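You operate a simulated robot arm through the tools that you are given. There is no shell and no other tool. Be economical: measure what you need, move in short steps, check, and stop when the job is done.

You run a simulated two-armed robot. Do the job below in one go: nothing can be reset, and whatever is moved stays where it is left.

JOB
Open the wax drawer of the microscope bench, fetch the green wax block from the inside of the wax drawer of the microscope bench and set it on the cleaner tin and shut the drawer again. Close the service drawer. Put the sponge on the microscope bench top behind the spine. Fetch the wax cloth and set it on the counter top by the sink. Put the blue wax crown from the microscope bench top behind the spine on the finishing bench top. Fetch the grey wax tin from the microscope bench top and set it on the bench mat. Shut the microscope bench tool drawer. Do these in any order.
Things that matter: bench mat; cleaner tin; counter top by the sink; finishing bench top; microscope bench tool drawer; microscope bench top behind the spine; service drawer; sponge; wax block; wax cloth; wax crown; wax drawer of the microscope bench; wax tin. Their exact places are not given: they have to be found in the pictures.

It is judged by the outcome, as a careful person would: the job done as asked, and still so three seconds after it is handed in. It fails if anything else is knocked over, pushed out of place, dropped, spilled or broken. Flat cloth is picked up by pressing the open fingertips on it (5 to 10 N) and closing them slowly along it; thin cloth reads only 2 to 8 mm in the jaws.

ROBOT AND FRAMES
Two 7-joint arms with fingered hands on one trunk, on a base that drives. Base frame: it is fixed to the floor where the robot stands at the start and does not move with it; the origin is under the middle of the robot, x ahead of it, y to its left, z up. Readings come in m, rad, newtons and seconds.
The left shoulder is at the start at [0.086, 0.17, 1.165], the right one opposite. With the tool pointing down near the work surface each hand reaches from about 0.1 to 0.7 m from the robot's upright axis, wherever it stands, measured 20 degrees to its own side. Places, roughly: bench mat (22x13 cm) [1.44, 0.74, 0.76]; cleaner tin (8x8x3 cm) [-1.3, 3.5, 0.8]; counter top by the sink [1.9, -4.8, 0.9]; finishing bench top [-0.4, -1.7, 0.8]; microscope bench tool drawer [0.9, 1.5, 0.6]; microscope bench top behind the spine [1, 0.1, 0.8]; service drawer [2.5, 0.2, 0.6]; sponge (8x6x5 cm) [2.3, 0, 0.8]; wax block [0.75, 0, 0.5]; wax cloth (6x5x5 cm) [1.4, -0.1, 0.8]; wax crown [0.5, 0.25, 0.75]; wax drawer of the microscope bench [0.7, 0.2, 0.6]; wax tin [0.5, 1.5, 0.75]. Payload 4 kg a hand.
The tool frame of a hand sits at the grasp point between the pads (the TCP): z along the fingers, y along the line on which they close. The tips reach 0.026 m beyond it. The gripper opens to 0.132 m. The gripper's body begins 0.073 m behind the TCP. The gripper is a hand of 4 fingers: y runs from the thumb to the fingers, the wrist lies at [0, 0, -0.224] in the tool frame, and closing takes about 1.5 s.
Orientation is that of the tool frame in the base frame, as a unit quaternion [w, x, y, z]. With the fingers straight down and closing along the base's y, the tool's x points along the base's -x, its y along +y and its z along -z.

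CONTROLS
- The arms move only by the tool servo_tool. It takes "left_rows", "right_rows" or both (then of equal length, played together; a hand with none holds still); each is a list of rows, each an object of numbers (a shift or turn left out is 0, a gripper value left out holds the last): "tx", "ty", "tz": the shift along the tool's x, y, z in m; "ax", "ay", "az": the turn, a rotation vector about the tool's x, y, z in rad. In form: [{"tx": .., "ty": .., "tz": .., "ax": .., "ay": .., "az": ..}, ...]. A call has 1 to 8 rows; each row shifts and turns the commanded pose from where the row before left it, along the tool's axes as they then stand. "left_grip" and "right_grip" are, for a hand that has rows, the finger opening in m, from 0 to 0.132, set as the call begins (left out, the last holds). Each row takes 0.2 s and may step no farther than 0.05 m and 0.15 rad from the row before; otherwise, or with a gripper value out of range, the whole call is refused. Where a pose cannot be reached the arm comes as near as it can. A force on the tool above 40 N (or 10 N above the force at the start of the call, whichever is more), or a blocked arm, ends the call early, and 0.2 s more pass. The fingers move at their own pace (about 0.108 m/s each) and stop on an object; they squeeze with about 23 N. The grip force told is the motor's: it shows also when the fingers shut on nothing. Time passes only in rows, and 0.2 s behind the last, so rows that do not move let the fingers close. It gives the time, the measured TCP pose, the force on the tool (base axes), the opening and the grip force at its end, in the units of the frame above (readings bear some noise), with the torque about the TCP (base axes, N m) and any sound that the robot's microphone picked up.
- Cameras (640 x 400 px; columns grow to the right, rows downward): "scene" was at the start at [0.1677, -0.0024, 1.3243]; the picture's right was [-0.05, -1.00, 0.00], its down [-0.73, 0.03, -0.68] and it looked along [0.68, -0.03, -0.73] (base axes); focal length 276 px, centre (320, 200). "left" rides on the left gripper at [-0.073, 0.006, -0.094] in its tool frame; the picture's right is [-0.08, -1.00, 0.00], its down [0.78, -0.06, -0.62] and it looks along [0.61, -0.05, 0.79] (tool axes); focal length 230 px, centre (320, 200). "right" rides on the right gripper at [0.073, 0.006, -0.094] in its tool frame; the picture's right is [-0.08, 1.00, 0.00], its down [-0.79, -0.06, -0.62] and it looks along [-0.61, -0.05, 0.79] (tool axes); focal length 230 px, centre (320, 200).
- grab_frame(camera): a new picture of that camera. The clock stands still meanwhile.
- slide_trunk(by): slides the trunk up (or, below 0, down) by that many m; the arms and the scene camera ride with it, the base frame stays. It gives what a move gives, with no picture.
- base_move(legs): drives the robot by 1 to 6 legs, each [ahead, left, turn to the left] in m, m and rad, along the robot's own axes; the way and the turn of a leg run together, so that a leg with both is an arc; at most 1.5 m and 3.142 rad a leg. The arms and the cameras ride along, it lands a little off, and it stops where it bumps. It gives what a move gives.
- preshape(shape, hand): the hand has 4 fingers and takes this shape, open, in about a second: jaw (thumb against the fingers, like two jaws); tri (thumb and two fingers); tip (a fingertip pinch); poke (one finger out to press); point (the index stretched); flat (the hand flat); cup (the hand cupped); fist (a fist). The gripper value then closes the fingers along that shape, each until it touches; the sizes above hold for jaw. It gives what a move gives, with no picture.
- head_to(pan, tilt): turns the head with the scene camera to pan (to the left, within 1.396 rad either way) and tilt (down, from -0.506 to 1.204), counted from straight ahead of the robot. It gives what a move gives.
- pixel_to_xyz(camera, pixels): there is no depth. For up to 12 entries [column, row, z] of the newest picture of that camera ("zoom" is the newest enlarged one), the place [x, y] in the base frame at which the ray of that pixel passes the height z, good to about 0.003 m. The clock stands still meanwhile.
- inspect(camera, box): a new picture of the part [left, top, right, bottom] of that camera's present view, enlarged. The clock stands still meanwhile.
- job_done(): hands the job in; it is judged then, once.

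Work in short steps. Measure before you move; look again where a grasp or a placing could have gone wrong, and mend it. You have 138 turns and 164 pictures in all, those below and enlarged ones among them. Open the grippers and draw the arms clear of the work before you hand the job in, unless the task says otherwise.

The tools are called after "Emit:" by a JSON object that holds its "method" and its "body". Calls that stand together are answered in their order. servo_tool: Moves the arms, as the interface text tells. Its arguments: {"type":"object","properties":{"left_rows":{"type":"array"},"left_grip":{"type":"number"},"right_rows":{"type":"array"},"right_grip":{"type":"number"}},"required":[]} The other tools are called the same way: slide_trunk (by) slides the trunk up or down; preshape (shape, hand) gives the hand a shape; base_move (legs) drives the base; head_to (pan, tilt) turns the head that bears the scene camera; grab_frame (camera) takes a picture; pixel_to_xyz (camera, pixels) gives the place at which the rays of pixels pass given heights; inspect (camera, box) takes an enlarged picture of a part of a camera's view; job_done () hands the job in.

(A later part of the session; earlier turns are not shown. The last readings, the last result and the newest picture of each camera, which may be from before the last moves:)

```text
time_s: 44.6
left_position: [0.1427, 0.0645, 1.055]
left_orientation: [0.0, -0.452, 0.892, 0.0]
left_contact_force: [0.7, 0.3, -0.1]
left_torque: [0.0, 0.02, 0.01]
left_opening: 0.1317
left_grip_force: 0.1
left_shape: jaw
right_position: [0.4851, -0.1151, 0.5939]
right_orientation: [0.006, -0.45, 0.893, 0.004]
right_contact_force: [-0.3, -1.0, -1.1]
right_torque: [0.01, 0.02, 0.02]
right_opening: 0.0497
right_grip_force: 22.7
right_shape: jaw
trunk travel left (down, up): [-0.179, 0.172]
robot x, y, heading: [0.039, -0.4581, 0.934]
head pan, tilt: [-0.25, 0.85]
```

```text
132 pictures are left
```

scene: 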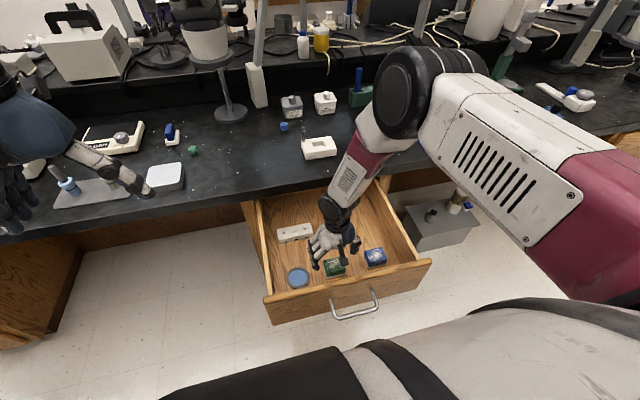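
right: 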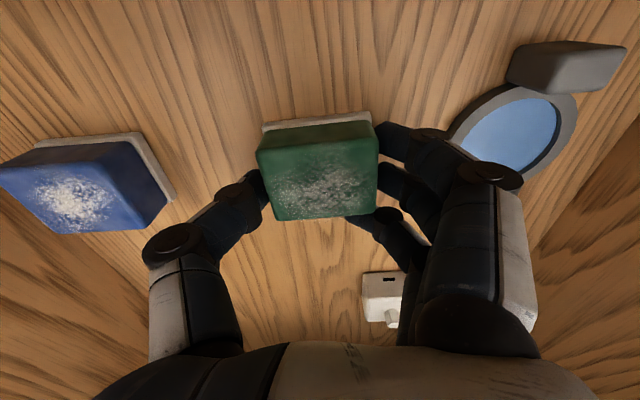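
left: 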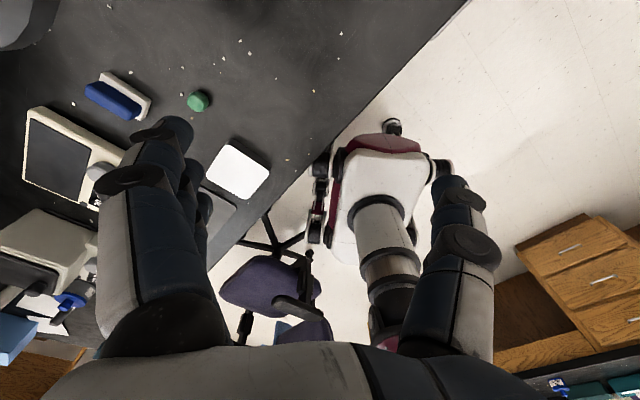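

Held (opening 0.050, 22.7 N). I lift straight up.

Emit:
{"method": "servo_tool", "body": {"right_rows": [{"tz": -0.03}, {"tz": -0.05}, {"tz": -0.05}, {"tz": -0.05}, {"tz": -0.05}, {"tz": -0.05}, {"tz": -0.05}, {"tz": -0.03}]}}

Emit:
{"method": "grab_frame", "body": {"camera": "right"}}

```text
time_s: 46.4
left_position: [0.1432, 0.0637, 1.0552]
left_orientation: [0.0, -0.452, 0.892, 0.0]
left_contact_force: [0.2, -0.7, 0.0]
left_torque: [-0.02, -0.01, 0.0]
left_opening: 0.1318
left_grip_force: 0.1
left_shape: jaw
right_position: [0.4789, -0.119, 0.9538]
right_orientation: [0.006, -0.45, 0.893, 0.005]
right_contact_force: [0.3, -0.5, -1.1]
right_torque: [0.03, 0.01, 0.03]
right_opening: 0.0495
right_grip_force: 23.4
right_shape: jaw
trunk travel left (down, up): [-0.179, 0.172]
robot x, y, heading: [0.0418, -0.4554, 0.939]
head pan, tilt: [-0.25, 0.85]
```

```text
131 pictures are left
```

right: 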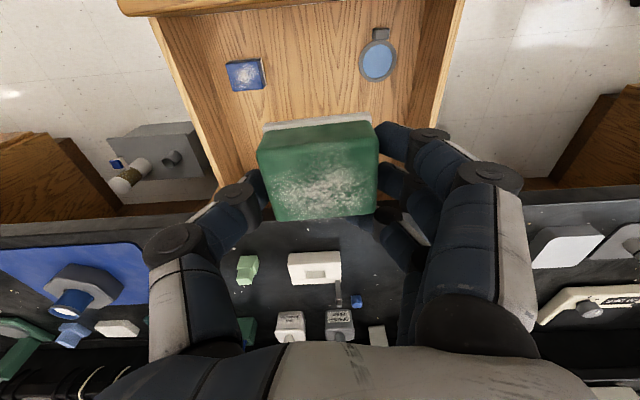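

Block is secure. I shift the base right and bring the empty left hand, fingers shut, down in front of the drawer to push it closed.

Emit:
{"method": "base_move", "body": {"legs": [[0.0, -0.15, 0]]}}

Emit:
{"method": "servo_tool", "body": {"left_rows": [{"tx": 0.022, "ty": -0.026, "tz": 0.03}, {"tx": 0.022, "ty": -0.026, "tz": 0.03}, {"tx": 0.022, "ty": -0.026, "tz": 0.03}, {"tx": 0.022, "ty": -0.026, "tz": 0.03}, {"tx": 0.022, "ty": -0.026, "tz": 0.03}, {"tx": 0.022, "ty": -0.026, "tz": 0.03}, {"tz": 0.04}], "left_grip": 0.0}}

Emit:
{"method": "servo_tool", "body": {"left_rows": [{"ay": -0.15}, {"ay": -0.15}, {"ay": -0.15}, {"ay": -0.15}, {"ay": -0.15}, {"ay": -0.15}, {"ay": -0.15}, {"ay": -0.15}]}}

Emit:
{"method": "grab_frame", "body": {"camera": "scene"}}

```text
time_s: 48.4
left_position: [0.2633, -0.0234, 1.0564]
left_orientation: [0.0, -0.451, 0.892, 0.0]
left_contact_force: [0.6, -1.2, -1.0]
left_torque: [0.01, 0.01, 0.0]
left_opening: 0.1318
left_grip_force: 0.0
left_shape: jaw
right_position: [0.601, -0.2086, 0.9534]
right_orientation: [0.005, -0.45, 0.893, 0.004]
right_contact_force: [-0.5, -0.5, -2.2]
right_torque: [0.01, -0.01, -0.01]
right_opening: 0.0495
right_grip_force: 22.8
right_shape: jaw
trunk travel left (down, up): [-0.179, 0.172]
robot x, y, heading: [0.1597, -0.5431, 0.934]
head pan, tilt: [-0.25, 0.85]
```

```text
time_s: 50.0
left_position: [0.3268, -0.2159, 0.85]
left_orientation: [0.022, -0.479, 0.877, -0.03]
left_contact_force: [-0.6, 0.4, 0.2]
left_torque: [0.0, -0.02, -0.04]
left_opening: 0.0001
left_grip_force: 22.9
left_shape: jaw
right_position: [0.6009, -0.2074, 0.9518]
right_orientation: [0.005, -0.45, 0.893, 0.004]
right_contact_force: [0.0, -0.4, -1.3]
right_torque: [0.01, 0.0, -0.01]
right_opening: 0.0496
right_grip_force: 23.4
right_shape: jaw
trunk travel left (down, up): [-0.179, 0.172]
robot x, y, heading: [0.1605, -0.5441, 0.936]
head pan, tilt: [-0.25, 0.85]
```

```text
time_s: 52.0
left_position: [0.3237, -0.1539, 0.8427]
left_orientation: [0.494, -0.414, 0.712, 0.278]
left_contact_force: [0.3, 0.3, 0.6]
left_torque: [0.03, -0.02, -0.02]
left_opening: 0.0
left_grip_force: 23.1
left_shape: jaw
left hand out of reach, approached as far as the arm can: row 1, 8
right_position: [0.6013, -0.2085, 0.9536]
right_orientation: [0.005, -0.451, 0.893, 0.005]
right_contact_force: [-0.2, 0.5, -2.1]
right_torque: [-0.05, 0.0, -0.03]
right_opening: 0.0496
right_grip_force: 22.6
right_shape: jaw
trunk travel left (down, up): [-0.179, 0.172]
robot x, y, heading: [0.1644, -0.5456, 0.939]
head pan, tilt: [-0.25, 0.85]
stopped in row 8 (left hand): the arm was blocked; the commanded pose is now the measured one
```

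```text
130 pictures are left
```

scene: 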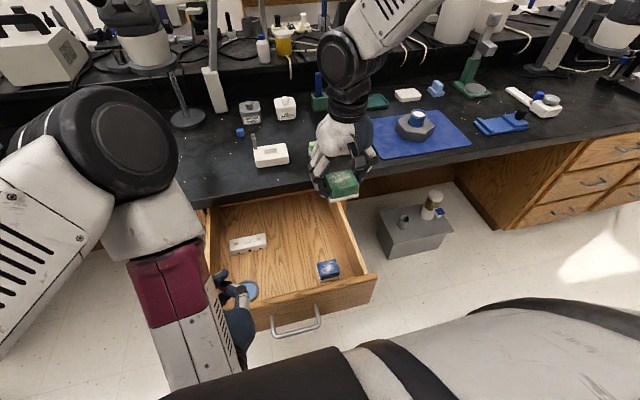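

The left hand is now tilted forward (21° below horizontal) but cramped. I back the base 0.15 m and lower the hand to z ≈ 0.64.

Emit:
{"method": "base_move", "body": {"legs": [[-0.16, 0.0, 0]]}}

Emit:
{"method": "servo_tool", "body": {"left_rows": [{"tx": 0.0467, "tz": 0.0179}, {"tx": 0.0467, "tz": 0.0179}, {"tx": 0.0467, "tz": 0.0179}, {"tx": 0.0467, "tz": 0.0179}, {}]}}

Emit:
{"method": "grab_frame", "body": {"camera": "scene"}}

```text
time_s: 53.4
left_position: [0.2295, -0.2865, 0.8408]
left_orientation: [0.495, -0.412, 0.713, 0.277]
left_contact_force: [-0.5, -0.8, -0.9]
left_torque: [-0.01, 0.02, 0.02]
left_opening: 0.0001
left_grip_force: 23.4
left_shape: jaw
right_position: [0.5057, -0.3423, 0.9534]
right_orientation: [0.007, -0.448, 0.894, 0.005]
right_contact_force: [0.0, -1.2, -0.5]
right_torque: [0.02, -0.04, -0.01]
right_opening: 0.0497
right_grip_force: 23.3
right_shape: jaw
trunk travel left (down, up): [-0.179, 0.172]
robot x, y, heading: [0.0661, -0.6742, 0.932]
head pan, tilt: [-0.25, 0.85]
```

```text
time_s: 54.6
left_position: [0.2339, -0.2853, 0.6406]
left_orientation: [0.495, -0.411, 0.713, 0.278]
left_contact_force: [-0.3, 0.8, 0.2]
left_torque: [0.0, 0.0, 0.04]
left_opening: 0.0
left_grip_force: 22.0
left_shape: jaw
right_position: [0.5058, -0.3425, 0.953]
right_orientation: [0.006, -0.447, 0.894, 0.005]
right_contact_force: [0.0, -1.0, -0.8]
right_torque: [0.04, 0.0, 0.04]
right_opening: 0.0495
right_grip_force: 23.5
right_shape: jaw
trunk travel left (down, up): [-0.179, 0.172]
robot x, y, heading: [0.0666, -0.6743, 0.933]
head pan, tilt: [-0.25, 0.85]
```

```text
129 pictures are left
```

scene: 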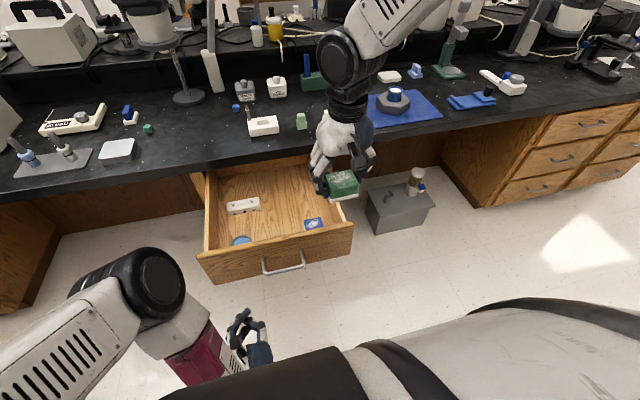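

The left fingers point at the drawer front, left of the handle. I drive forward to push it in, first most of the way.

Emit:
{"method": "base_move", "body": {"legs": [[0.4, 0.0, 0]]}}

Emit:
{"method": "grab_frame", "body": {"camera": "scene"}}

```text
time_s: 57.1
left_position: [0.4772, 0.0327, 0.64]
left_orientation: [0.495, -0.409, 0.716, 0.274]
left_contact_force: [0.4, 0.4, -0.9]
left_torque: [0.01, 0.0, 0.0]
left_opening: 0.0
left_grip_force: 22.9
left_shape: jaw
right_position: [0.7484, -0.0266, 0.9529]
right_orientation: [0.005, -0.443, 0.896, 0.005]
right_contact_force: [0.9, 0.6, -1.6]
right_torque: [-0.03, 0.0, -0.02]
right_opening: 0.0494
right_grip_force: 22.9
right_shape: jaw
trunk travel left (down, up): [-0.179, 0.172]
robot x, y, heading: [0.3079, -0.3557, 0.919]
head pan, tilt: [-0.25, 0.85]
```

```text
128 pictures are left
```

scene: 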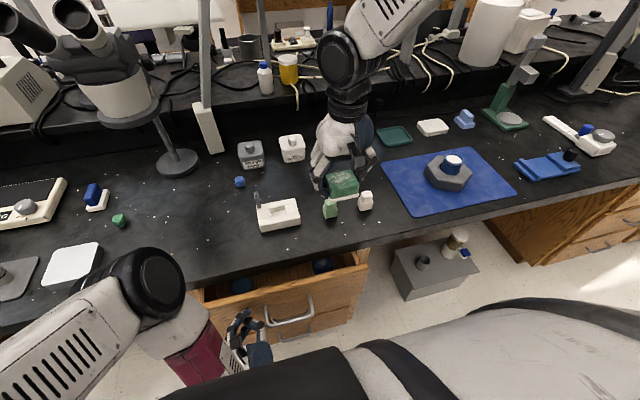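

The drawer is nearly in. I drive the last 6 cm.

Emit:
{"method": "base_move", "body": {"legs": [[0.065, 0.0, 0.0]]}}

Emit:
{"method": "grab_frame", "body": {"camera": "scene"}}

```text
time_s: 58.2
left_position: [0.511, 0.0756, 0.6407]
left_orientation: [0.493, -0.406, 0.72, 0.271]
left_contact_force: [-3.7, -3.6, 1.5]
left_torque: [0.06, -0.11, -0.06]
left_opening: 0.0
left_grip_force: 23.4
left_shape: jaw
right_position: [0.7793, 0.0102, 0.9503]
right_orientation: [-0.001, -0.445, 0.896, -0.001]
right_contact_force: [-0.3, -0.1, -1.0]
right_torque: [0.02, 0.0, 0.02]
right_opening: 0.0495
right_grip_force: 22.9
right_shape: jaw
trunk travel left (down, up): [-0.179, 0.172]
robot x, y, heading: [0.3443, -0.3035, 0.918]
head pan, tilt: [-0.25, 0.85]
stopped in leg 1: the robot was blocked; the commanded pose is now the measured one
```

```text
127 pictures are left
```

scene: 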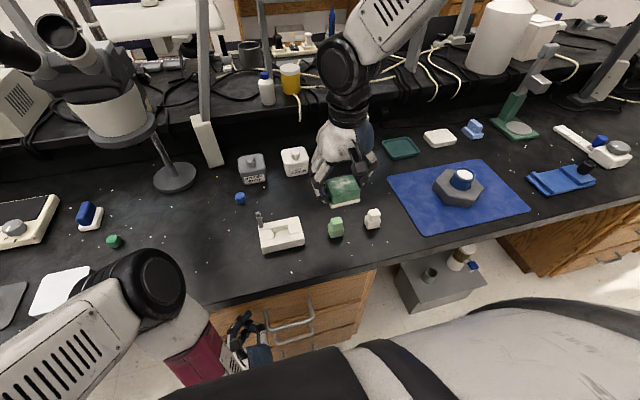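

The drawer is pushed home (tips at its face, blocked). I back off and bring the left hand up and back to pointing down, opening it.

Emit:
{"method": "base_move", "body": {"legs": [[-0.2, 0.0, 0.018]]}}

Emit:
{"method": "servo_tool", "body": {"left_rows": [{"tx": -0.0467, "tz": -0.0179}, {"tx": -0.0467, "tz": -0.0179}, {"tx": -0.0467, "tz": -0.0179}, {"tx": -0.0467, "tz": -0.0179}, {"tx": -0.0467, "tz": -0.0179}, {"tx": -0.0467, "tz": -0.0179}]}}

Emit:
{"method": "servo_tool", "body": {"left_rows": [{"ay": 0.15}, {"ay": 0.15}, {"ay": 0.15}, {"ay": 0.15}, {"ay": 0.15}, {"ay": 0.15}, {"ay": 0.15}, {"ay": 0.15}], "left_grip": 0.06}}

Emit:
{"method": "grab_frame", "body": {"camera": "scene"}}

```text
time_s: 59.8
left_position: [0.386, -0.0789, 0.6381]
left_orientation: [0.489, -0.414, 0.716, 0.277]
left_contact_force: [-0.1, 0.0, -0.4]
left_torque: [-0.02, -0.03, -0.01]
left_opening: 0.0001
left_grip_force: 22.9
left_shape: jaw
right_position: [0.6571, -0.1381, 0.9474]
right_orientation: [-0.002, -0.451, 0.892, -0.001]
right_contact_force: [-0.2, 0.1, -1.3]
right_torque: [0.02, 0.01, -0.01]
right_opening: 0.0493
right_grip_force: 22.5
right_shape: jaw
trunk travel left (down, up): [-0.179, 0.172]
robot x, y, heading: [0.2228, -0.4647, 0.934]
head pan, tilt: [-0.25, 0.85]
```

```text
time_s: 61.2
left_position: [0.3982, -0.0775, 0.9278]
left_orientation: [0.488, -0.413, 0.717, 0.276]
left_contact_force: [0.3, 0.1, -0.4]
left_torque: [0.01, -0.01, 0.03]
left_opening: 0.0
left_grip_force: 23.4
left_shape: jaw
left hand out of reach, approached as far as the arm can: row 6
right_position: [0.6586, -0.1398, 0.9479]
right_orientation: [-0.001, -0.451, 0.892, -0.002]
right_contact_force: [-0.5, -0.1, -1.3]
right_torque: [-0.03, 0.01, 0.02]
right_opening: 0.0495
right_grip_force: 23.0
right_shape: jaw
trunk travel left (down, up): [-0.179, 0.172]
robot x, y, heading: [0.2255, -0.4654, 0.929]
head pan, tilt: [-0.25, 0.85]
```

```text
time_s: 63.0
left_position: [0.4099, -0.0756, 0.9219]
left_orientation: [-0.001, -0.497, 0.868, -0.008]
left_contact_force: [-0.4, 0.2, 0.2]
left_torque: [0.0, -0.02, -0.01]
left_opening: 0.0598
left_grip_force: 0.1
left_shape: jaw
left hand out of reach, approached as far as the arm can: row 1
right_position: [0.6581, -0.1392, 0.9468]
right_orientation: [-0.002, -0.451, 0.893, -0.002]
right_contact_force: [0.1, 0.0, -2.5]
right_torque: [-0.02, -0.05, -0.01]
right_opening: 0.0498
right_grip_force: 23.0
right_shape: jaw
trunk travel left (down, up): [-0.179, 0.172]
robot x, y, heading: [0.2225, -0.4675, 0.93]
head pan, tilt: [-0.25, 0.85]
```

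```text
126 pictures are left
```

scene: 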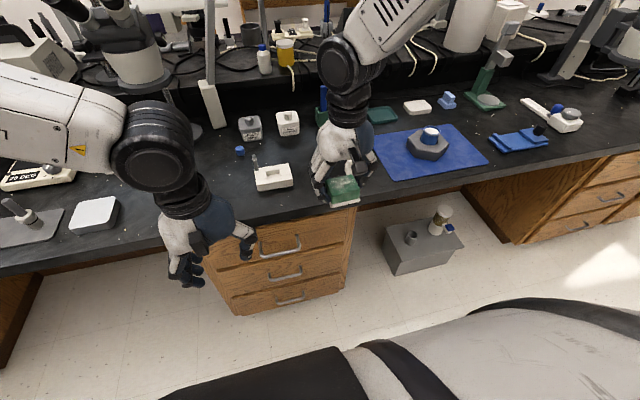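

Drawer is closed. I drive closer to the bench and slightly right, so the left arm can reach the blue crown near (0.718, 0.294).

Emit:
{"method": "base_move", "body": {"legs": [[0.0, -0.09, 0.005], [0.26, 0, 0]]}}

Emit:
{"method": "grab_frame", "body": {"camera": "scene"}}

Emit:
{"method": "grab_frame", "body": {"camera": "left"}}

```text
time_s: 65.7
left_position: [0.5936, 0.0355, 0.9254]
left_orientation: [0.001, -0.5, 0.866, -0.004]
left_contact_force: [-0.4, 0.4, -0.2]
left_torque: [-0.04, 0.0, -0.05]
left_opening: 0.06
left_grip_force: 0.1
left_shape: jaw
right_position: [0.8367, -0.0351, 0.9455]
right_orientation: [-0.009, -0.458, 0.889, -0.008]
right_contact_force: [0.2, -0.5, -1.4]
right_torque: [0.01, -0.03, -0.01]
right_opening: 0.0494
right_grip_force: 23.1
right_shape: jaw
trunk travel left (down, up): [-0.179, 0.172]
robot x, y, heading: [0.4172, -0.3548, 0.937]
head pan, tilt: [-0.25, 0.85]
stopped in leg 2: the robot was blocked; the commanded pose is now the measured one
```

```text
125 pictures are left
```

scene: 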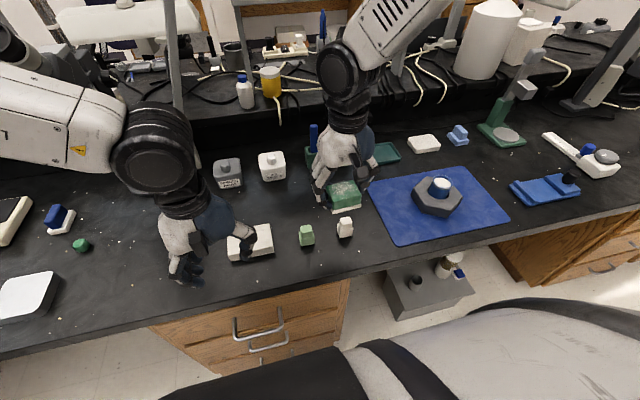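

```text
124 pictures are left
```

left: 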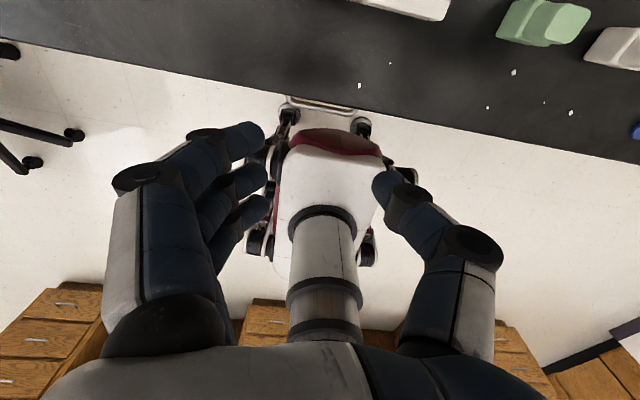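

The base touches the drawer handle (can't go nearer), so the crown needs ~0.70 m reach. I reach the left hand toward it at height and watch reachability.

Emit:
{"method": "servo_tool", "body": {"left_rows": [{"tx": -0.048, "ty": 0.0036}, {"tx": -0.048, "ty": 0.0036}, {"tx": -0.048, "ty": 0.0036}, {"tx": -0.048, "ty": 0.0036}, {"tx": -0.047, "ty": 0.0036}, {"tx": -0.047, "ty": 0.0035}, {}]}}

Emit:
{"method": "grab_frame", "body": {"camera": "left"}}

Emit:
{"method": "grab_frame", "body": {"camera": "scene"}}

```text
time_s: 67.3
left_position: [0.7206, 0.2968, 0.9246]
left_orientation: [0.0, -0.5, 0.866, -0.004]
left_contact_force: [0.0, 1.1, 0.5]
left_torque: [-0.03, 0.0, 0.01]
left_opening: 0.0597
left_grip_force: 0.2
left_shape: jaw
right_position: [0.8367, -0.0346, 0.9447]
right_orientation: [-0.009, -0.459, 0.888, -0.007]
right_contact_force: [-0.3, 0.4, -0.8]
right_torque: [0.02, -0.02, 0.0]
right_opening: 0.0493
right_grip_force: 23.2
right_shape: jaw
trunk travel left (down, up): [-0.179, 0.172]
robot x, y, heading: [0.4137, -0.3585, 0.94]
head pan, tilt: [-0.25, 0.85]
```

```text
123 pictures are left
```

left: 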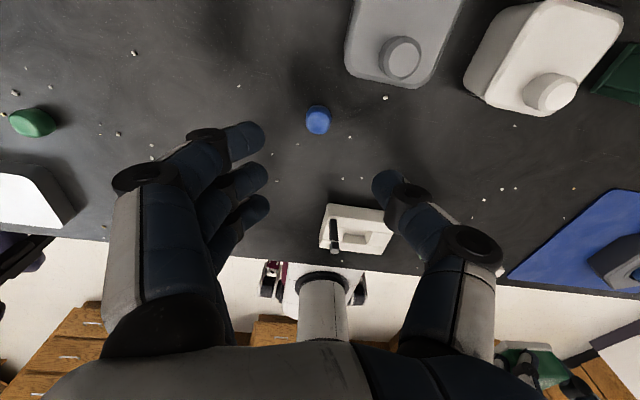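

```text
122 pictures are left
```

scene: 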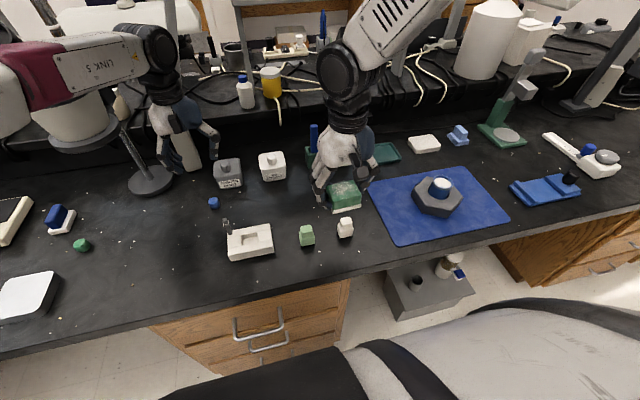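

Reached fine. Crown at (318,120) left, (213,203) scene; I measure it and look around the forearm for microscope clearance.

Emit:
{"method": "pixel_to_xyz", "body": {"camera": "left", "pixels": [[318, 120, 0.762], [318, 131, 0.752], [306, 118, 0.762], [330, 118, 0.762], [404, 60, 0.81], [345, 70, 0.78]]}}

Emit:
{"method": "pixel_to_xyz", "body": {"camera": "scene", "pixels": [[213, 203, 0.762], [228, 225, 0.8], [241, 185, 0.78], [215, 187, 0.755]]}}

Emit:
{"method": "inspect", "body": {"camera": "scene", "box": [40, 0, 290, 270]}}

```text
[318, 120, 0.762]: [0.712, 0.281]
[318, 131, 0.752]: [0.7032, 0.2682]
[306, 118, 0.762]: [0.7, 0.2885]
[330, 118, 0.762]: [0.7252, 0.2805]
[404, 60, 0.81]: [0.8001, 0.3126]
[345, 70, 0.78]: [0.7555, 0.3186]
```

```text
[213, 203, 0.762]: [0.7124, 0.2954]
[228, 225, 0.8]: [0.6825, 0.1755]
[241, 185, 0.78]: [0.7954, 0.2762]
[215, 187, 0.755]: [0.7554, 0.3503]
```

```text
1.48 times, centred on (165, 135) of scene
```

zoom: 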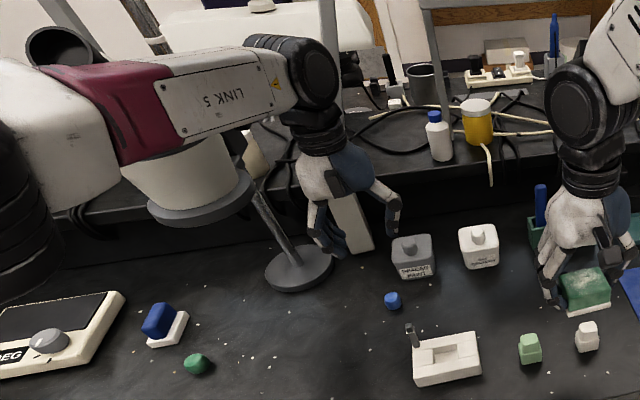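

The left forearm passes near the microscope head; I look left to judge the clearance before lowering.

Emit:
{"method": "head_to", "body": {"pan": 0.55, "tilt": 0.5}}

Emit:
{"method": "grab_frame", "body": {"camera": "scene"}}

```text
time_s: 68.4
left_position: [0.72, 0.2967, 0.9254]
left_orientation: [0.001, -0.501, 0.865, -0.004]
left_contact_force: [0.3, 0.0, 0.7]
left_torque: [0.0, 0.0, -0.04]
left_opening: 0.0597
left_grip_force: 0.0
left_shape: jaw
right_position: [0.836, -0.0353, 0.944]
right_orientation: [-0.008, -0.459, 0.888, -0.007]
right_contact_force: [-0.1, 0.5, -1.7]
right_torque: [0.01, -0.02, -0.01]
right_opening: 0.0493
right_grip_force: 22.9
right_shape: jaw
trunk travel left (down, up): [-0.179, 0.172]
robot x, y, heading: [0.4155, -0.3548, 0.942]
head pan, tilt: [0.55, 0.499]
```

```text
120 pictures are left
```

scene: 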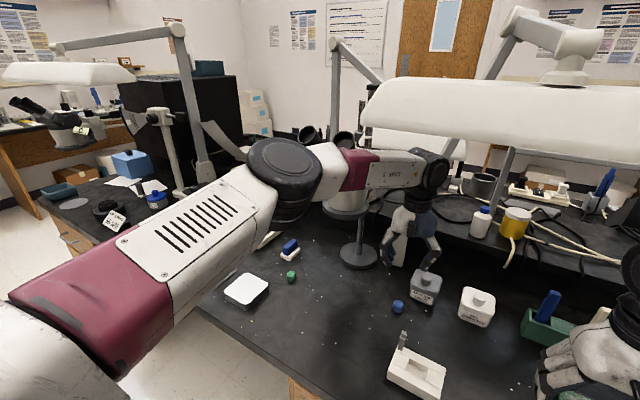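

I measure the microscope base and check its zoom.

Emit:
{"method": "inspect", "body": {"camera": "scene", "box": [240, 100, 500, 340]}}

Emit:
{"method": "pixel_to_xyz", "body": {"camera": "scene", "pixels": [[358, 255, 0.755], [343, 212, 0.95], [309, 132, 1.1], [342, 138, 1.1], [290, 170, 1.1], [430, 165, 1.15], [398, 305, 0.762]]}}

```text
1.67 times, centred on (370, 220) of scene
```

zoom: 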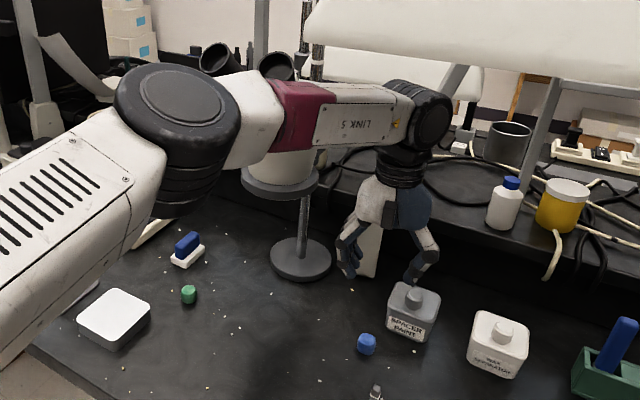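

```text
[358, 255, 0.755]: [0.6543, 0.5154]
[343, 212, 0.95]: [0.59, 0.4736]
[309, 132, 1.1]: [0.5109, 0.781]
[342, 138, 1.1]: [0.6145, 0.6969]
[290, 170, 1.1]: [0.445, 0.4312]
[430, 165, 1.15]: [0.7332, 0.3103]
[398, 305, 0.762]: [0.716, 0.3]
```

Clearance to the microscope (base at (0.654,0.515)) is sufficient and lowering straightens the arm away from it. I descend in part and re-measure.

Emit:
{"method": "servo_tool", "body": {"left_rows": [{"tz": 0.03}, {"tz": 0.03}, {"tz": 0.03}, {}]}}

Emit:
{"method": "grab_frame", "body": {"camera": "left"}}

Emit:
{"method": "pixel_to_xyz", "body": {"camera": "left", "pixels": [[320, 200, 0.76]]}}

Emit:
{"method": "grab_frame", "body": {"camera": "scene"}}

```text
time_s: 69.4
left_position: [0.7173, 0.2969, 0.8332]
left_orientation: [0.001, -0.501, 0.866, -0.004]
left_contact_force: [-1.0, 0.5, 0.5]
left_torque: [-0.01, -0.03, 0.0]
left_opening: 0.0599
left_grip_force: 0.0
left_shape: jaw
right_position: [0.8367, -0.0363, 0.9448]
right_orientation: [-0.009, -0.458, 0.889, -0.007]
right_contact_force: [-0.5, -1.2, -1.3]
right_torque: [0.01, -0.01, 0.01]
right_opening: 0.0492
right_grip_force: 22.4
right_shape: jaw
trunk travel left (down, up): [-0.179, 0.172]
robot x, y, heading: [0.4116, -0.3552, 0.944]
head pan, tilt: [0.55, 0.499]
```

```text
118 pictures are left
```

left: 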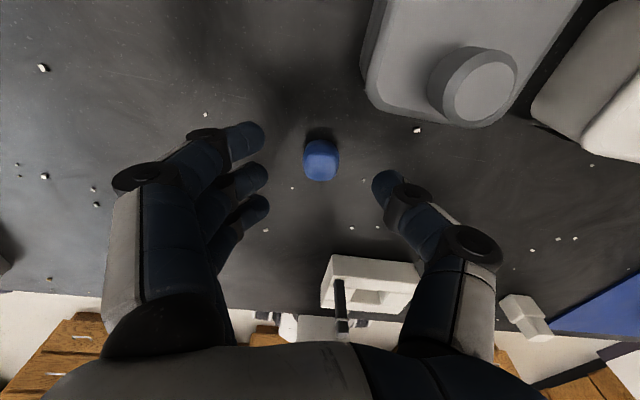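

```text
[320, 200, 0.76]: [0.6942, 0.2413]
```

```text
117 pictures are left
```

scene: 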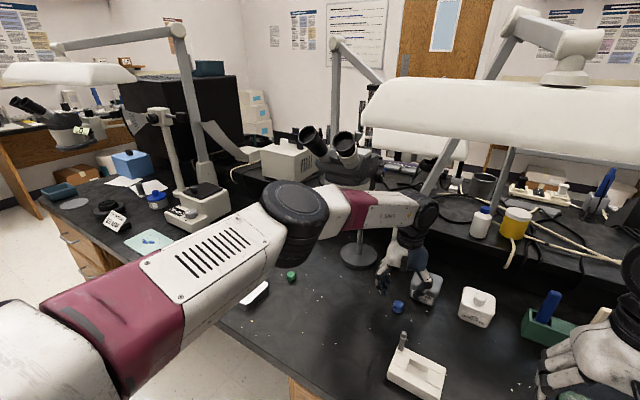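

Crown at (320,158) in the left picture; measure.

Emit:
{"method": "pixel_to_xyz", "body": {"camera": "left", "pixels": [[320, 158, 0.765], [320, 158, 0.755], [303, 160, 0.762], [339, 160, 0.762], [368, 95, 0.755], [368, 95, 0.79], [320, 130, 0.752]]}}

Emit:
{"method": "inspect", "body": {"camera": "left", "box": [220, 80, 440, 220]}}

```text
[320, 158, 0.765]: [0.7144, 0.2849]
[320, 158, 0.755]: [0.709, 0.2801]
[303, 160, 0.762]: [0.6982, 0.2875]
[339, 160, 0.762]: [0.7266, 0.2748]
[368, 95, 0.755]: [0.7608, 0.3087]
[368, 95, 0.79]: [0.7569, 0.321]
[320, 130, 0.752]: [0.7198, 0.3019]
```

```text
2.86 times, centred on (330, 150) of left
```

zoom: 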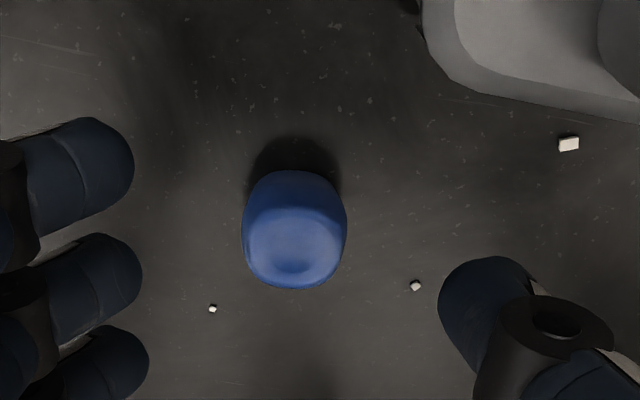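

Crown centre about (0.716, 0.292). I lower to z ≈ 0.784 and close gently.

Emit:
{"method": "servo_tool", "body": {"left_rows": [{"tx": 0.005, "tz": 0.02}, {"tz": 0.02}, {"tz": 0.009}, {}]}}

Emit:
{"method": "servo_tool", "body": {"left_rows": [{}, {}, {}, {}, {}, {}], "left_grip": 0.01}}

Emit:
{"method": "grab_frame", "body": {"camera": "left"}}

```text
time_s: 70.4
left_position: [0.7142, 0.2906, 0.7868]
left_orientation: [0.002, -0.501, 0.866, -0.003]
left_contact_force: [-3.6, -4.2, 23.5]
left_torque: [0.38, 0.92, 0.18]
left_opening: 0.0603
left_grip_force: 0.2
left_shape: jaw
right_position: [0.8362, -0.0356, 0.945]
right_orientation: [-0.008, -0.459, 0.888, -0.008]
right_contact_force: [0.8, -0.1, -2.1]
right_torque: [0.02, -0.04, -0.01]
right_opening: 0.0495
right_grip_force: 22.8
right_shape: jaw
trunk travel left (down, up): [-0.179, 0.172]
robot x, y, heading: [0.4153, -0.354, 0.938]
head pan, tilt: [0.55, 0.499]
```

```text
time_s: 71.8
left_position: [0.7143, 0.2912, 0.7845]
left_orientation: [0.002, -0.501, 0.866, -0.003]
left_contact_force: [0.2, 4.0, 31.4]
left_torque: [0.39, 1.12, -0.24]
left_opening: 0.0176
left_grip_force: 22.9
left_shape: jaw
right_position: [0.8373, -0.0363, 0.9441]
right_orientation: [-0.009, -0.458, 0.889, -0.008]
right_contact_force: [-0.5, -0.3, -2.5]
right_torque: [-0.01, 0.0, -0.01]
right_opening: 0.0493
right_grip_force: 23.3
right_shape: jaw
trunk travel left (down, up): [-0.179, 0.172]
robot x, y, heading: [0.4163, -0.3574, 0.944]
head pan, tilt: [0.55, 0.499]
```

```text
115 pictures are left
```

left: 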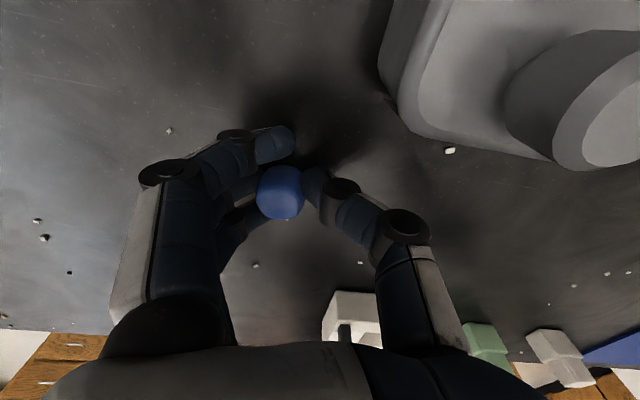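

Grasped at 0.018 (with some table contact). I lift.

Emit:
{"method": "servo_tool", "body": {"left_rows": [{"tz": -0.02}, {"tz": -0.03}, {"tz": -0.04}, {"tz": -0.04}, {"tz": -0.04}]}}

Emit:
{"method": "inspect", "body": {"camera": "left", "box": [140, 80, 500, 320]}}

```text
time_s: 73.0
left_position: [0.7139, 0.2887, 0.9521]
left_orientation: [0.001, -0.501, 0.865, -0.005]
left_contact_force: [0.3, 0.1, -0.7]
left_torque: [-0.01, -0.02, 0.01]
left_opening: 0.0174
left_grip_force: 22.8
left_shape: jaw
right_position: [0.8364, -0.0365, 0.9447]
right_orientation: [-0.009, -0.458, 0.889, -0.009]
right_contact_force: [0.0, 0.0, -1.6]
right_torque: [0.01, 0.01, -0.01]
right_opening: 0.0493
right_grip_force: 22.9
right_shape: jaw
trunk travel left (down, up): [-0.179, 0.172]
robot x, y, heading: [0.4143, -0.3519, 0.94]
head pan, tilt: [0.55, 0.499]
```

```text
1.67 times, centred on (320, 200) of left
```

zoom: 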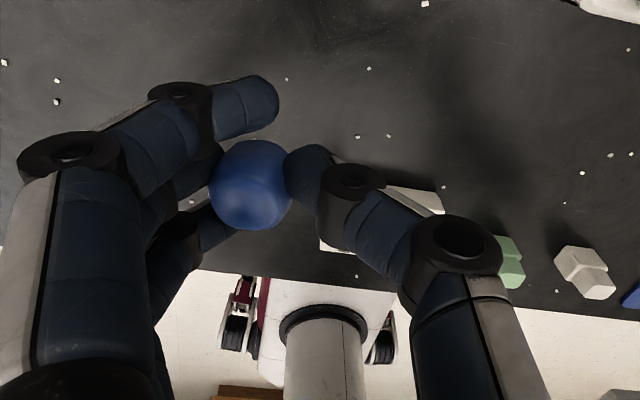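

Crown held between the fingers. I retract the left hand, back the base off, and look toward the finishing bench behind on the right.

Emit:
{"method": "servo_tool", "body": {"left_rows": [{"tx": 0.045}, {"tx": 0.045}, {"tx": 0.045}, {"tx": 0.045}, {"tx": 0.045}, {"tx": 0.045}]}}

Emit:
{"method": "base_move", "body": {"legs": [[-0.45, 0.0, 0.0], [0, 0, -1.5]]}}

Emit:
{"method": "head_to", "body": {"pan": -1.0, "tilt": 0.4}}

Emit:
{"method": "grab_frame", "body": {"camera": "scene"}}

Emit:
{"method": "head_to", "body": {"pan": 0.0, "tilt": 0.35}}

Emit:
{"method": "grab_frame", "body": {"camera": "scene"}}

```text
time_s: 74.4
left_position: [0.5794, 0.0504, 0.9552]
left_orientation: [0.001, -0.502, 0.865, -0.004]
left_contact_force: [0.6, -0.2, 0.7]
left_torque: [-0.01, -0.05, 0.01]
left_opening: 0.0174
left_grip_force: 22.7
left_shape: jaw
right_position: [0.8375, -0.0348, 0.944]
right_orientation: [-0.008, -0.459, 0.889, -0.008]
right_contact_force: [0.0, -1.1, -1.1]
right_torque: [0.05, 0.0, 0.03]
right_opening: 0.0495
right_grip_force: 23.6
right_shape: jaw
trunk travel left (down, up): [-0.179, 0.172]
robot x, y, heading: [0.4134, -0.3535, 0.943]
head pan, tilt: [0.55, 0.499]
```

```text
time_s: 75.0
left_position: [0.5801, 0.0526, 0.9539]
left_orientation: [0.0, -0.501, 0.865, -0.005]
left_contact_force: [-0.3, 0.5, -0.4]
left_torque: [-0.04, 0.0, -0.04]
left_opening: 0.0173
left_grip_force: 22.8
left_shape: jaw
right_position: [0.8365, -0.037, 0.9429]
right_orientation: [-0.01, -0.459, 0.888, -0.009]
right_contact_force: [0.5, -0.4, -1.5]
right_torque: [0.03, -0.01, 0.06]
right_opening: 0.0495
right_grip_force: 22.9
right_shape: jaw
trunk travel left (down, up): [-0.179, 0.172]
robot x, y, heading: [0.411, -0.3587, 0.94]
head pan, tilt: [0.55, 0.499]
stopped in leg 1: the robot was blocked; the commanded pose is now the measured one
```

```text
time_s: 76.7
left_position: [0.5797, 0.0505, 0.954]
left_orientation: [0.0, -0.501, 0.865, -0.005]
left_contact_force: [-0.4, 0.0, 0.4]
left_torque: [-0.02, -0.01, 0.01]
left_opening: 0.0173
left_grip_force: 22.6
left_shape: jaw
right_position: [0.8371, -0.0355, 0.9437]
right_orientation: [-0.011, -0.458, 0.889, -0.009]
right_contact_force: [0.2, 0.2, -1.5]
right_torque: [0.02, 0.03, -0.01]
right_opening: 0.0496
right_grip_force: 22.9
right_shape: jaw
trunk travel left (down, up): [-0.179, 0.172]
robot x, y, heading: [0.4128, -0.3539, 0.941]
head pan, tilt: [-1.0, 0.4]
```

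```text
113 pictures are left
```

scene: 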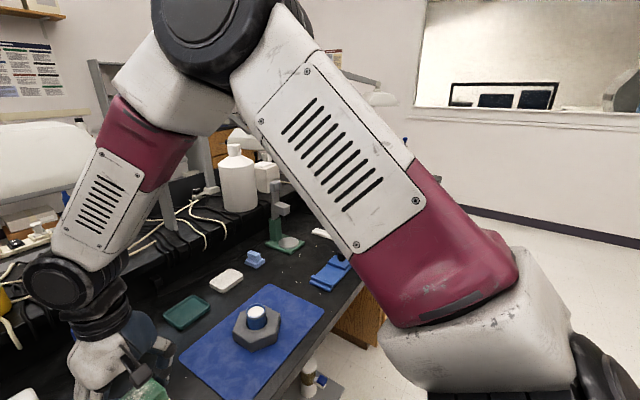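

```text
time_s: 78.0
left_position: [0.5804, 0.0524, 0.9533]
left_orientation: [0.0, -0.501, 0.866, -0.005]
left_contact_force: [0.1, 0.5, -0.5]
left_torque: [0.01, -0.02, 0.02]
left_opening: 0.0172
left_grip_force: 22.8
left_shape: jaw
right_position: [0.8365, -0.0365, 0.9436]
right_orientation: [-0.011, -0.459, 0.889, -0.009]
right_contact_force: [-0.3, 0.2, -1.3]
right_torque: [0.0, -0.03, 0.0]
right_opening: 0.0494
right_grip_force: 23.4
right_shape: jaw
trunk travel left (down, up): [-0.179, 0.172]
robot x, y, heading: [0.4115, -0.3569, 0.943]
head pan, tilt: [0.0, 0.351]
```

```text
112 pictures are left
```

scene: 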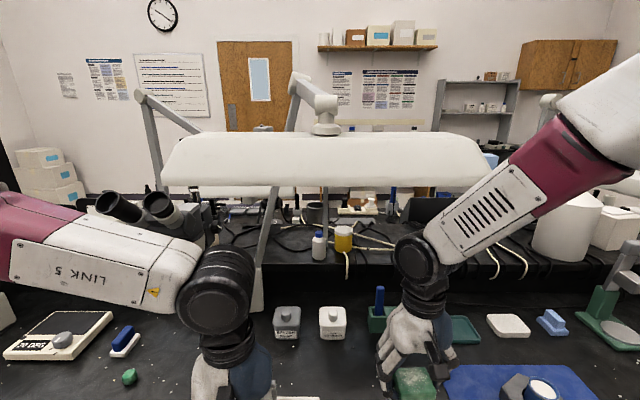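

The base reports blocked backing away; I look at what touches, with the left camera and head down.

Emit:
{"method": "grab_frame", "body": {"camera": "left"}}

Emit:
{"method": "head_to", "body": {"pan": 0.0, "tilt": 1.2}}

Emit:
{"method": "grab_frame", "body": {"camera": "scene"}}

```text
111 pictures are left
```

left: 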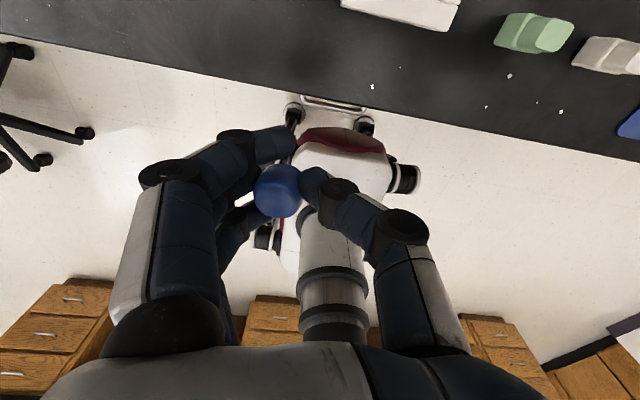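

```text
time_s: 79.1
left_position: [0.5808, 0.0516, 0.9546]
left_orientation: [0.0, -0.501, 0.865, -0.004]
left_contact_force: [0.2, -1.7, -0.4]
left_torque: [0.02, 0.0, 0.02]
left_opening: 0.0172
left_grip_force: 22.9
left_shape: jaw
right_position: [0.8356, -0.0356, 0.9432]
right_orientation: [-0.01, -0.458, 0.889, -0.009]
right_contact_force: [-0.3, 0.9, -1.8]
right_torque: [0.0, -0.01, -0.04]
right_opening: 0.0494
right_grip_force: 23.1
right_shape: jaw
trunk travel left (down, up): [-0.179, 0.172]
robot x, y, heading: [0.4115, -0.3549, 0.94]
head pan, tilt: [0.0, 1.201]
```

```text
110 pictures are left
```

scene: 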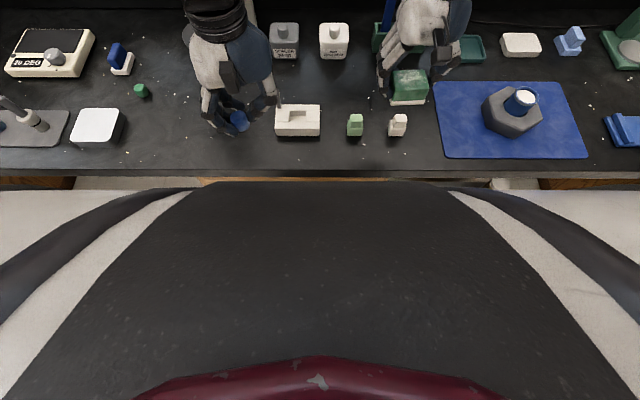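

The chest is close to the bench edge. I try a small backward step to break the contact.

Emit:
{"method": "base_move", "body": {"legs": [[-0.05, 0.0, 0.0]]}}

```text
time_s: 80.0
left_position: [0.5521, 0.0137, 0.9531]
left_orientation: [0.0, -0.501, 0.865, -0.006]
left_contact_force: [0.1, 0.0, -0.5]
left_torque: [0.03, -0.01, -0.02]
left_opening: 0.0173
left_grip_force: 23.2
left_shape: jaw
right_position: [0.8084, -0.0731, 0.9433]
right_orientation: [-0.01, -0.459, 0.888, -0.009]
right_contact_force: [-0.3, -0.1, -1.2]
right_torque: [0.0, 0.02, 0.01]
right_opening: 0.0496
right_grip_force: 22.8
right_shape: jaw
trunk travel left (down, up): [-0.179, 0.172]
robot x, y, heading: [0.3853, -0.3976, 0.939]
head pan, tilt: [0.0, 1.201]
```

Free now. I back further, check the drawer, then turn right to look at the finishing bench.

Emit:
{"method": "base_move", "body": {"legs": [[-0.4, 0.0, 0.0]]}}

Emit:
{"method": "head_to", "body": {"pan": 0.0, "tilt": 0.7}}

Emit:
{"method": "grab_frame", "body": {"camera": "scene"}}

Emit:
{"method": "base_move", "body": {"legs": [[0, 0, -2.2]]}}

Emit:
{"method": "head_to", "body": {"pan": -0.5, "tilt": 0.45}}

Emit:
{"method": "grab_frame", "body": {"camera": "scene"}}

```text
time_s: 82.6
left_position: [0.3103, -0.3131, 0.9513]
left_orientation: [-0.001, -0.507, 0.862, -0.005]
left_contact_force: [-0.3, 0.4, -0.5]
left_torque: [-0.02, 0.0, -0.01]
left_opening: 0.0174
left_grip_force: 23.1
left_shape: jaw
right_position: [0.5673, -0.3971, 0.9418]
right_orientation: [-0.011, -0.465, 0.885, -0.009]
right_contact_force: [-0.3, 0.1, -1.4]
right_torque: [0.02, -0.01, 0.03]
right_opening: 0.0496
right_grip_force: 23.1
right_shape: jaw
trunk travel left (down, up): [-0.179, 0.172]
robot x, y, heading: [0.1458, -0.7231, 0.95]
head pan, tilt: [0.0, 1.201]
```

```text
time_s: 83.5
left_position: [0.3103, -0.3122, 0.953]
left_orientation: [-0.002, -0.507, 0.862, -0.006]
left_contact_force: [-0.3, -0.2, -0.5]
left_torque: [0.0, -0.02, -0.01]
left_opening: 0.0172
left_grip_force: 23.3
left_shape: jaw
right_position: [0.5682, -0.3958, 0.9411]
right_orientation: [-0.011, -0.465, 0.885, -0.009]
right_contact_force: [-0.2, 0.8, -1.4]
right_torque: [0.0, -0.05, -0.02]
right_opening: 0.0496
right_grip_force: 23.2
right_shape: jaw
trunk travel left (down, up): [-0.179, 0.172]
robot x, y, heading: [0.1456, -0.7218, 0.954]
head pan, tilt: [0.0, 0.7]
```

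```text
109 pictures are left
```

scene: 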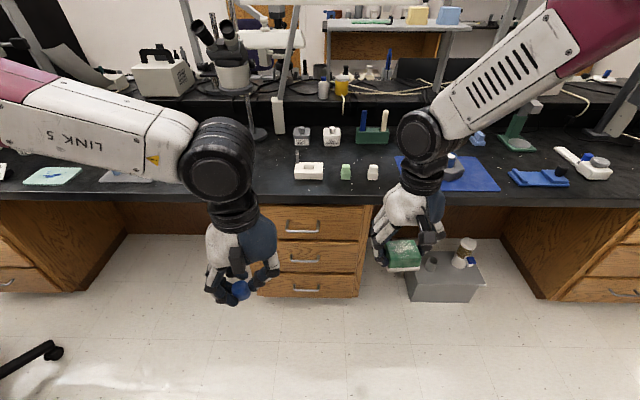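

```text
time_s: 89.2
left_position: [0.3692, -1.109, 0.9531]
left_orientation: [-0.005, 0.554, 0.832, -0.002]
left_contact_force: [-0.9, 0.2, -0.1]
left_torque: [0.02, 0.02, 0.01]
left_opening: 0.0171
left_grip_force: 22.7
left_shape: jaw
right_position: [0.144, -1.2589, 0.9428]
right_orientation: [-0.014, 0.593, 0.805, 0.005]
right_contact_force: [1.4, 0.4, -1.4]
right_torque: [-0.03, -0.01, 0.01]
right_opening: 0.0492
right_grip_force: 23.0
right_shape: jaw
trunk travel left (down, up): [-0.179, 0.172]
robot x, y, heading: [0.1462, -0.7261, -1.283]
head pan, tilt: [0.0, 0.7]
```

```text
time_s: 90.1
left_position: [0.3692, -1.109, 0.9539]
left_orientation: [-0.006, 0.554, 0.832, -0.001]
left_contact_force: [-0.1, 0.9, -0.2]
left_torque: [-0.01, -0.01, 0.03]
left_opening: 0.0169
left_grip_force: 23.3
left_shape: jaw
right_position: [0.1444, -1.2594, 0.9414]
right_orientation: [-0.013, 0.593, 0.805, 0.006]
right_contact_force: [-0.3, 0.4, -1.9]
right_torque: [-0.01, -0.01, 0.01]
right_opening: 0.0494
right_grip_force: 23.0
right_shape: jaw
trunk travel left (down, up): [-0.179, 0.172]
robot x, y, heading: [0.1479, -0.7297, -1.287]
head pan, tilt: [-0.499, 0.45]
```

```text
108 pictures are left
```

scene: 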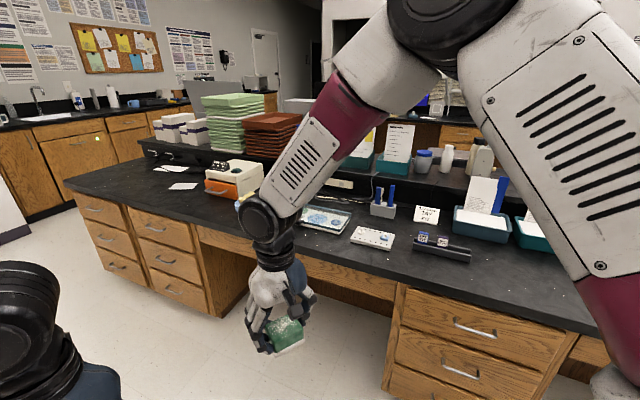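

I see the finishing bench; I measure its edge and free spots (height ~0.75-0.8).

Emit:
{"method": "pixel_to_xyz", "body": {"camera": "scene", "pixels": [[120, 205, 0.76], [560, 318, 0.76], [430, 285, 0.76], [215, 235, 0.76], [170, 200, 0.76], [372, 236, 0.76], [228, 182, 0.78], [440, 250, 0.76]]}}

Emit:
{"method": "inspect", "body": {"camera": "scene", "box": [60, 130, 380, 330]}}

```text
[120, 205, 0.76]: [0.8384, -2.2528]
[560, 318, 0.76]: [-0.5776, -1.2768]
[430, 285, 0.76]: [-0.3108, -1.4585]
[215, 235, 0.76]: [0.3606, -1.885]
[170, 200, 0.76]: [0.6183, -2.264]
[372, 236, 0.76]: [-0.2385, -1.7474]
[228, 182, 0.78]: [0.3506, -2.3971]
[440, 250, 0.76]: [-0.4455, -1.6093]
```

```text
2.00 times, centred on (220, 230) of scene
```

zoom: 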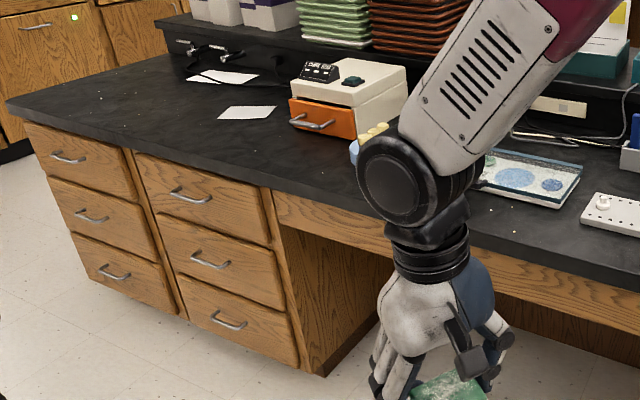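

The edge is ~0.85 m away. I turn to face the finishing bench squarely and look.

Emit:
{"method": "base_move", "body": {"legs": [[0, 0, -0.92]]}}

Emit:
{"method": "head_to", "body": {"pan": 0.2, "tilt": 0.6}}

Emit:
{"method": "grab_frame", "body": {"camera": "scene"}}

```text
time_s: 92.9
left_position: [-0.029, -1.1334, 0.9525]
left_orientation: [-0.007, 0.869, 0.495, 0.002]
left_contact_force: [-0.5, 0.2, -0.1]
left_torque: [0.0, -0.01, -0.03]
left_opening: 0.0173
left_grip_force: 23.0
left_shape: jaw
right_position: [-0.2825, -1.0424, 0.9421]
right_orientation: [-0.009, 0.892, 0.453, 0.01]
right_contact_force: [0.9, -0.6, -0.8]
right_torque: [-0.04, -0.01, -0.02]
right_opening: 0.0492
right_grip_force: 22.8
right_shape: jaw
trunk travel left (down, up): [-0.179, 0.172]
robot x, y, heading: [0.1483, -0.7298, -2.219]
head pan, tilt: [-0.499, 0.45]
```

```text
time_s: 94.0
left_position: [-0.0282, -1.1332, 0.9533]
left_orientation: [-0.006, 0.869, 0.495, 0.002]
left_contact_force: [0.4, -0.2, -1.3]
left_torque: [0.02, 0.02, 0.05]
left_opening: 0.0173
left_grip_force: 23.2
left_shape: jaw
right_position: [-0.2839, -1.0421, 0.9421]
right_orientation: [-0.009, 0.892, 0.453, 0.011]
right_contact_force: [0.0, 0.6, -1.1]
right_torque: [-0.03, -0.02, 0.01]
right_opening: 0.0493
right_grip_force: 23.3
right_shape: jaw
trunk travel left (down, up): [-0.179, 0.172]
robot x, y, heading: [0.1492, -0.726, -2.22]
head pan, tilt: [0.201, 0.6]
```

```text
106 pictures are left
```

scene: 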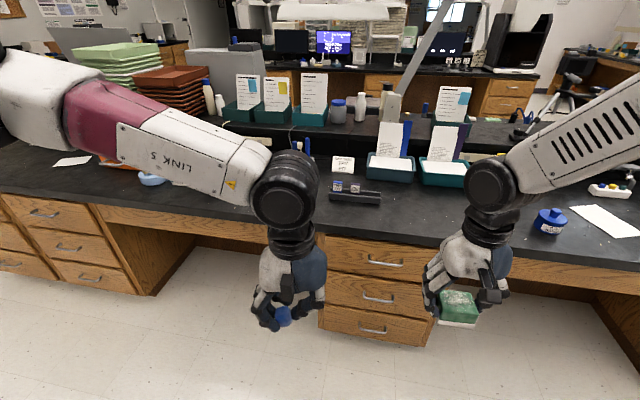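

Free surface ahead, around pixel (400,212). I measure.

Emit:
{"method": "pixel_to_xyz", "body": {"camera": "scene", "pixels": [[370, 234, 0.76], [60, 196, 0.76], [400, 212, 0.76], [345, 215, 0.76], [355, 198, 0.76], [410, 185, 0.76], [300, 215, 0.76]]}}

```text
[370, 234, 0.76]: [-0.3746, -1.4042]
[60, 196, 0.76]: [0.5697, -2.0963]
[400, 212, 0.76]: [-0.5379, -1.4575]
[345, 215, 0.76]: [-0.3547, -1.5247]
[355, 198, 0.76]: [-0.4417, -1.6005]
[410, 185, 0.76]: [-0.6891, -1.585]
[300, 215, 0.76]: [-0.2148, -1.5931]
```

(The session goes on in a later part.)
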